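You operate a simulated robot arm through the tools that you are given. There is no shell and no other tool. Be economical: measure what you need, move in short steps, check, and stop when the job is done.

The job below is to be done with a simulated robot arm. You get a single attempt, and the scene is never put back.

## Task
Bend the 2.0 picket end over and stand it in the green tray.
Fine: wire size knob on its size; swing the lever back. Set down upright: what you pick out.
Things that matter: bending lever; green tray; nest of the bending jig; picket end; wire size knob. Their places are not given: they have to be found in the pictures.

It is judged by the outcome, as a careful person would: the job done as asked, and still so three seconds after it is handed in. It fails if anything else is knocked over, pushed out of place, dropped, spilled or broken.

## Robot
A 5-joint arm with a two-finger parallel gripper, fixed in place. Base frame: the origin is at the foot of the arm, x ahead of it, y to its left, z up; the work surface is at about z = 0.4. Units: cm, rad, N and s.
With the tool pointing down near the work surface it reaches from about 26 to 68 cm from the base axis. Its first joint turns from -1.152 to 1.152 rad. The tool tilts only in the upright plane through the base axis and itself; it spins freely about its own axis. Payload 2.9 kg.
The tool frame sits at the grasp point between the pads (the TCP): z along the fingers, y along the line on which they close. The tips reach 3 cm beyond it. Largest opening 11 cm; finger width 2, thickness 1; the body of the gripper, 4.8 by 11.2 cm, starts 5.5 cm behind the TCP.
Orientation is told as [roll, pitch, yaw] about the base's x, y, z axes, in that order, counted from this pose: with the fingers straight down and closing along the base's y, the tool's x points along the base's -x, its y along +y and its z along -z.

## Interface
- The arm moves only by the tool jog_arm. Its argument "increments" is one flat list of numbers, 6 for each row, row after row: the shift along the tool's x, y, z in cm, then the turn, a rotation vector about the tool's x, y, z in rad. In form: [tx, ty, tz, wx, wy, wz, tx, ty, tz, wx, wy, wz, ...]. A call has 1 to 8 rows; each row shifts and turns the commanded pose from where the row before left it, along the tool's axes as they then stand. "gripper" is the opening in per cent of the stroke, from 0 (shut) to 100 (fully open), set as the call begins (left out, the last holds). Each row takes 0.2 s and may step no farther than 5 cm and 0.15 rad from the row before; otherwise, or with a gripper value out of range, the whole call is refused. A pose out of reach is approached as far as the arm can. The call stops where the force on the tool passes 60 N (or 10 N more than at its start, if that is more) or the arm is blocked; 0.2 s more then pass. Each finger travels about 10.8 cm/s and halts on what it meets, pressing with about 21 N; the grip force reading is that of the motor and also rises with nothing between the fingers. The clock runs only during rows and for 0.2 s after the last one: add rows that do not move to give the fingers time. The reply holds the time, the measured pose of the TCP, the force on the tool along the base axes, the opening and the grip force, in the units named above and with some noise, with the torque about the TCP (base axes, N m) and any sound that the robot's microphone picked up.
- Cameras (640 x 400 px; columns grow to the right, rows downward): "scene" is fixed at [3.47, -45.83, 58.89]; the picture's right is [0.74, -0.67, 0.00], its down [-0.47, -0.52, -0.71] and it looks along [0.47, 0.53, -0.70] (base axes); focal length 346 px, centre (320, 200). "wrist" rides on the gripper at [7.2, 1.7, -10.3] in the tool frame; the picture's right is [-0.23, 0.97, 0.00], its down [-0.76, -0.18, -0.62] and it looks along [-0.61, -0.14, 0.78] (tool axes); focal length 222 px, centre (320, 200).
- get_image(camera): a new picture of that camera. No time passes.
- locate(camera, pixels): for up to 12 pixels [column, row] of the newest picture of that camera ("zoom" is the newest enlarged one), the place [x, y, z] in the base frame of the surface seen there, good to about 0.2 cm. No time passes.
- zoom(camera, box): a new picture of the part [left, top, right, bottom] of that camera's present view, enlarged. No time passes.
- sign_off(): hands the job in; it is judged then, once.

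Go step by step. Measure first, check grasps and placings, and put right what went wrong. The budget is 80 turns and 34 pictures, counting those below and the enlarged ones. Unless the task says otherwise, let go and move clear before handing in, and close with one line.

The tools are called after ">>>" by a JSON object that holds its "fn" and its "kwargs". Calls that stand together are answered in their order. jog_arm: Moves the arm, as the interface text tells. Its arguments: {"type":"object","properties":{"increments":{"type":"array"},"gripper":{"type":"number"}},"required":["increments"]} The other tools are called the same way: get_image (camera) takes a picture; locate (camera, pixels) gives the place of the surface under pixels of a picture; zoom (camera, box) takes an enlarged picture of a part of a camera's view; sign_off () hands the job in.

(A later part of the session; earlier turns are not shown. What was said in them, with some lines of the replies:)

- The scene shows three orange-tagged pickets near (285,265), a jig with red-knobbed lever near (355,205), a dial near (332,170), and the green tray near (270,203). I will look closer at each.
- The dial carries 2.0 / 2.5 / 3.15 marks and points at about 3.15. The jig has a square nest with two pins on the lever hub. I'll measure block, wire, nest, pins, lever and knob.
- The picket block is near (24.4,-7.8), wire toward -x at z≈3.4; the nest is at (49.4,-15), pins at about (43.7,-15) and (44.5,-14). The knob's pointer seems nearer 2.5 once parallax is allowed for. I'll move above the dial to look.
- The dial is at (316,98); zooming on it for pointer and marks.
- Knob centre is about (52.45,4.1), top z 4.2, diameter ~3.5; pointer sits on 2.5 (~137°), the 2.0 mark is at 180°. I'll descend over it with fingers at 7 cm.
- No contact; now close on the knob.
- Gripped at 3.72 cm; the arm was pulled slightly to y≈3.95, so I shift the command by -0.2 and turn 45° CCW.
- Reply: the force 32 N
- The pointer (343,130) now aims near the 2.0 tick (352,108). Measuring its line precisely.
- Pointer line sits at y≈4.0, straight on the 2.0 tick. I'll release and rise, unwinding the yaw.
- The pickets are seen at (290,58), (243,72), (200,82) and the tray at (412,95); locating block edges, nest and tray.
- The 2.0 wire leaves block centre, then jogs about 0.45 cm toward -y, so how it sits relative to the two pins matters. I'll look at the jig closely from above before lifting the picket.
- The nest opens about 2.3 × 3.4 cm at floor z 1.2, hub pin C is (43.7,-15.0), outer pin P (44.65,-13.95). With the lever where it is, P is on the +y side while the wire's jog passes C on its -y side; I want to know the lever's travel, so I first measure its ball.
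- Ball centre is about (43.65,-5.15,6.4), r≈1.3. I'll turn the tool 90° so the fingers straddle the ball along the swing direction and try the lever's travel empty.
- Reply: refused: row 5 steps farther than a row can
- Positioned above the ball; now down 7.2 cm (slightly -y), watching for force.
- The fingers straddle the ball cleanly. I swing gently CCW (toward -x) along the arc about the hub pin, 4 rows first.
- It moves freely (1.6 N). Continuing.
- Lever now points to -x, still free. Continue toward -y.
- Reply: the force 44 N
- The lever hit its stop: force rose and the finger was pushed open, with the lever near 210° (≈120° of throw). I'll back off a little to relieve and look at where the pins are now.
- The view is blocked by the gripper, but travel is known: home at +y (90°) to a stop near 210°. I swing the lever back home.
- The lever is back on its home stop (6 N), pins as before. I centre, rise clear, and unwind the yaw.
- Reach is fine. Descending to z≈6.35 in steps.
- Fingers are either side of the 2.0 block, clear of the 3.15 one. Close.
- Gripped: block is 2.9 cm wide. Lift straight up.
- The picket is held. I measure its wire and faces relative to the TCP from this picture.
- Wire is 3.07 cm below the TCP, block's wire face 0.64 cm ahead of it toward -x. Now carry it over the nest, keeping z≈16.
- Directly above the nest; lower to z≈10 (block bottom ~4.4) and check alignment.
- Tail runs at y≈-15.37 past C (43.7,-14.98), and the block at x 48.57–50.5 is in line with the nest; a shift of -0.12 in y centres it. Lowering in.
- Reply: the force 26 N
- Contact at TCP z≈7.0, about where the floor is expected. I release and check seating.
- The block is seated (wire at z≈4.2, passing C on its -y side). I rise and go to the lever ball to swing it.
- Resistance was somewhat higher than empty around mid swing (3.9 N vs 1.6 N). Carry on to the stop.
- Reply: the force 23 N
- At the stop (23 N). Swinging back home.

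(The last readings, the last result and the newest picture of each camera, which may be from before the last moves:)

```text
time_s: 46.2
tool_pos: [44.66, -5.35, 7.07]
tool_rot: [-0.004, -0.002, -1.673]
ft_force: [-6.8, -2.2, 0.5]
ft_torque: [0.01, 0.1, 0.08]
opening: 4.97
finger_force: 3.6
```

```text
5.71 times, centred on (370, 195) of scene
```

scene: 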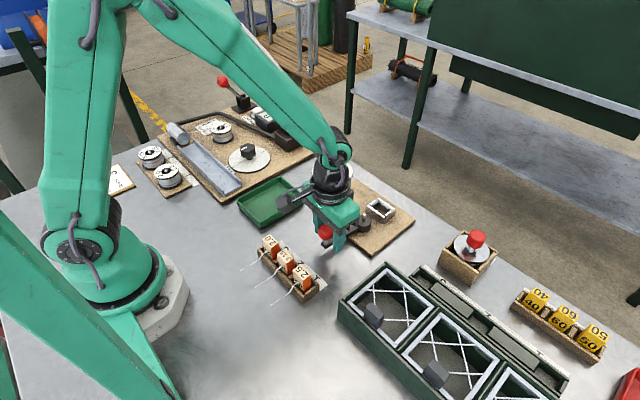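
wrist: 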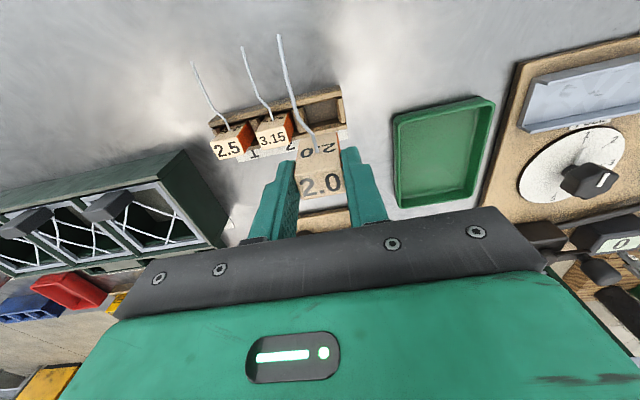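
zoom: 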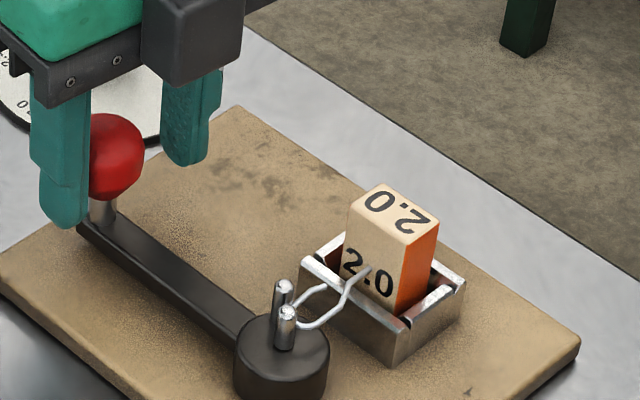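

The wire is now bent over into a hook, and the lever is home. I measure the block and hook before picking.

>>> {"fn": "locate", "kwargs": {"camera": "zoom", "pixels": [[325, 289], [305, 300], [300, 325], [320, 322], [345, 292], [365, 270], [352, 212], [382, 185], [437, 215], [403, 240], [407, 300], [347, 225]]}}

>>> {"fn": "jog_arm", "kwargs": {"increments": [0, -0.9, 0, 0, 0, 0, 0, 0, -4, 0, 0, 0, 0, 0, -4, 0, 0, 0, 0, 0, 0, 0, 0, -0.15, 0, 0, 0, 0, 0, -0.15, 0, 0, 0, 0, 0, -0.15, 0, 0, 0, 0, 0, -0.15, 0, 0, 0, 0, 0, -0.15], "gripper": 36}}

>>> {"fn": "jog_arm", "kwargs": {"increments": [0, 0, 0, 0, 0, -0.15, 0, 0, 0, 0, 0, -0.15, 0, 0, 0, 0, 0, -0.15, 0, 0, 0, 0, 0, -0.15, 0, 0, 0, 0, 0, -0.15, 0, 0, 0, 0, 0, -0.15, 0, 0, 0, 0, 0, -0.023]}}

```text
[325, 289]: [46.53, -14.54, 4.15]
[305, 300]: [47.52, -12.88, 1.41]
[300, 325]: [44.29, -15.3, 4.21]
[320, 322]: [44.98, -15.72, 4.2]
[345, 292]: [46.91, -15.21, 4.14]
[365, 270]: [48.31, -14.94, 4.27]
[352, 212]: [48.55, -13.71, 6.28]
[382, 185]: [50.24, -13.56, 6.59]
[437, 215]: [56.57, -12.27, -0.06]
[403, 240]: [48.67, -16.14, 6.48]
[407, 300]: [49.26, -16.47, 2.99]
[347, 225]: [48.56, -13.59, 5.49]
```

```text
time_s: 48.0
tool_pos: [43.86, -5.19, 15.1]
tool_rot: [0.0, 0.0, -0.92]
ft_force: [-0.7, 0.3, -0.2]
ft_torque: [0.01, -0.04, 0.0]
opening: 3.95
finger_force: 0.1
```

```text
time_s: 49.6
tool_pos: [43.91, -5.18, 14.97]
tool_rot: [0.0, -0.002, 0.001]
ft_force: [0.1, 0.2, 0.4]
ft_torque: [0.02, 0.02, 0.02]
opening: 3.97
finger_force: 0.0
```

Hook lies clear of the pins (turn at x≈44.2). Move over the block and descend.

>>> {"fn": "jog_arm", "kwargs": {"increments": [-1.8, -3.3, 0, 0, 0, 0, -1.8, -3.3, 0, 0, 0, 0, -1.75, -3.27, 0, 0, 0, 0, 0, 0, 4, 0, 0, 0, 0, 0, 2.5, 0, 0, 0, 0, 0, 1.3, 0, 0, 0]}}

```text
time_s: 51.0
tool_pos: [49.16, -15.12, 7.21]
tool_rot: [0.001, -0.001, 0.001]
ft_force: [0.3, -0.5, 0.4]
ft_torque: [0.02, 0.0, -0.03]
opening: 3.96
finger_force: 0.1
```

>>> {"fn": "jog_arm", "kwargs": {"increments": [0, 0, 0, 0, 0, 0, 0, 0, 0, 0, 0, 0, 0, 0, 0, 0, 0, 0], "gripper": 0}}

>>> {"fn": "jog_arm", "kwargs": {"increments": [0, 0, -1, 0, 0, 0, 0, 0, -2, 0, 0, 0, 0, 0, -4, 0, 0, 0, 0, 0, -2, 0, 0, 0]}}

>>> {"fn": "get_image", "kwargs": {"camera": "scene"}}

```text
time_s: 51.8
tool_pos: [49.2, -15.07, 7.23]
tool_rot: [0.0, 0.0, -0.001]
ft_force: [-0.6, 0.1, 0.1]
ft_torque: [-0.02, 0.0, 0.02]
opening: 2.92
finger_force: 21.2
```

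```text
time_s: 52.8
tool_pos: [49.24, -15.2, 16.34]
tool_rot: [0.001, 0.001, -0.001]
ft_force: [-0.6, 0.1, -0.2]
ft_torque: [0.01, -0.01, -0.01]
opening: 2.93
finger_force: 21.4
```

```text
5 pictures are left
```

scene: 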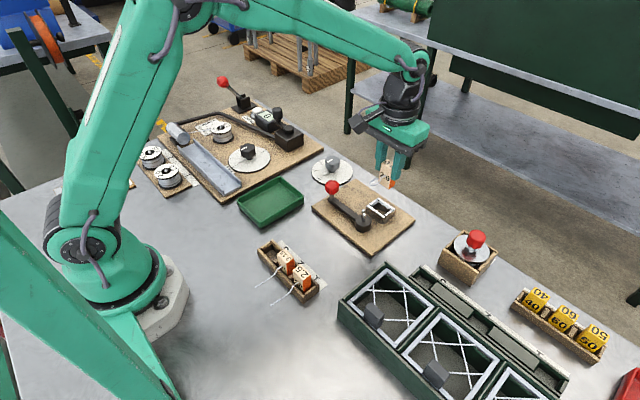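

The picket is lifted, lever home, nest empty. Carry it over the tray (interior about x 27.5–39, y 0.5–9.5, floor z 0.4).

>>> {"fn": "jog_arm", "kwargs": {"increments": [2.46, 3.37, 0, 0, 0, 0, 2.46, 3.37, 0, 0, 0, 0, 2.46, 3.37, 0, 0, 0, 0, 2.46, 3.37, 0, 0, 0, 0, 2.46, 3.37, 0, 0, 0, 0, 2.46, 3.37, 0, 0, 0, 0, 0, 0, 0, 0, 0, 0]}}

>>> {"fn": "jog_arm", "kwargs": {"increments": [0, 0, 4, 0, 0, 0, 0, 0, 3.5, 0, 0, 0, 0, 0, 1.5, 0, 0, 0]}}

>>> {"fn": "zoom", "kwargs": {"camera": "scene", "box": [220, 140, 330, 240]}}

```text
time_s: 54.4
tool_pos: [34.3, 5.07, 16.27]
tool_rot: [0.0, 0.0, 0.0]
ft_force: [0.5, -0.4, -0.5]
ft_torque: [0.01, -0.03, 0.01]
opening: 2.91
finger_force: 20.5
```

```text
time_s: 55.2
tool_pos: [34.52, 5.07, 7.12]
tool_rot: [0.001, -0.001, 0.0]
ft_force: [-1.0, -0.3, -0.6]
ft_torque: [-0.03, 0.0, 0.05]
opening: 2.92
finger_force: 20.5
```

```text
4.00 times, centred on (275, 190) of scene
```

zoom: 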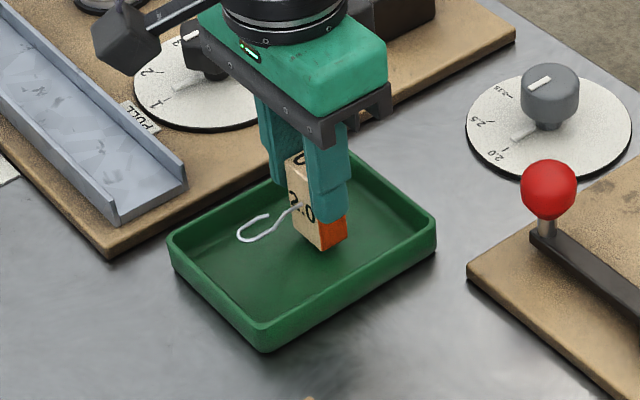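

The picket is inside the tray, bent and upright. Lower gently to contact.

>>> {"fn": "jog_arm", "kwargs": {"increments": [0, 0, 0.4, 0, 0, 0, 0, 0, 0.3, 0, 0, 0, 0, 0, 0.15, 0, 0, 0]}}

```text
time_s: 56.0
tool_pos: [34.63, 5.15, 6.35]
tool_rot: [-0.001, -0.001, 0.0]
ft_force: [-1.0, 0.8, 3.5]
ft_torque: [0.03, 0.06, 0.0]
opening: 2.92
finger_force: 21.5
```

>>> {"fn": "jog_arm", "kwargs": {"increments": [0, 0, 0.1, 0, 0, 0, 0, 0, 0, 0, 0, 0]}}

```text
time_s: 56.6
tool_pos: [34.61, 5.06, 6.46]
tool_rot: [0.001, -0.003, -0.001]
ft_force: [-1.8, -0.9, 17.0]
ft_torque: [-0.07, 0.05, 0.01]
opening: 2.91
finger_force: 20.4
```

Firm contact with the tray floor. Release and rise straight up.

>>> {"fn": "jog_arm", "kwargs": {"increments": [0, 0, -0.1, 0, 0, 0, 0, 0, 0, 0, 0, 0, 0, 0, 0, 0, 0, 0, 0, 0, -1.5, 0, 0, 0, 0, 0, -4, 0, 0, 0, 0, 0, -5, 0, 0, 0], "gripper": 36}}

>>> {"fn": "jog_arm", "kwargs": {"increments": [-4, -3, -2, 0, 0, 0, -4, -3, 0, 0, 0, 0, -4, -3, 0, 0, 0, 0]}}

>>> {"fn": "get_image", "kwargs": {"camera": "scene"}}

```text
time_s: 58.0
tool_pos: [34.44, 5.06, 16.78]
tool_rot: [0.001, 0.0, -0.001]
ft_force: [0.4, 0.2, 0.3]
ft_torque: [0.01, 0.0, -0.01]
opening: 3.95
finger_force: 0.0
```

```text
refused: row 1 steps farther than a row can; nothing moved
```

```text
3 pictures are left
```

scene: 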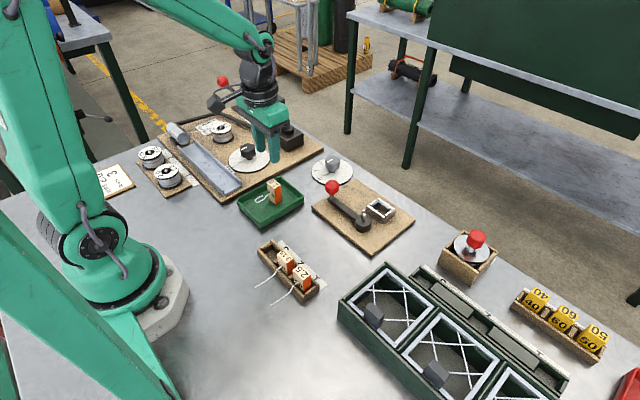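

The picket stands in the tray at (273,190); a final close look at tray, dial and lever together.

>>> {"fn": "zoom", "kwargs": {"camera": "scene", "box": [230, 145, 390, 245]}}

```text
4.00 times, centred on (310, 195) of scene
```

zoom: 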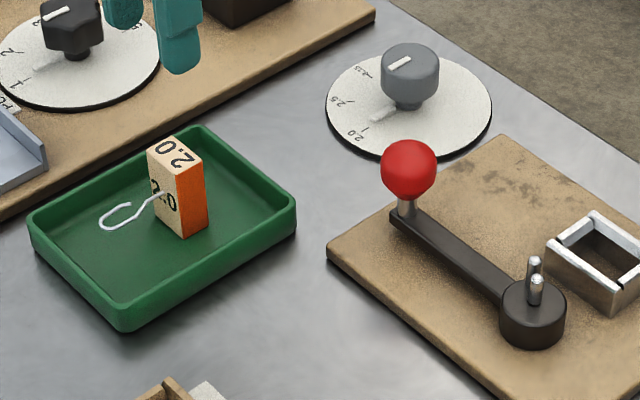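

The picket is upright in the tray with its wire hooked over, the knob is on 2.0, the lever is home, and the gripper is clear. Handing in.

>>> {"fn": "sign_off", "kwargs": {}}

```text
The job is handed in.
```

The 2.0 picket end is bent over and standing upright in the green tray, with the wire size knob on 2.0 and the lever swung back to its home stop.
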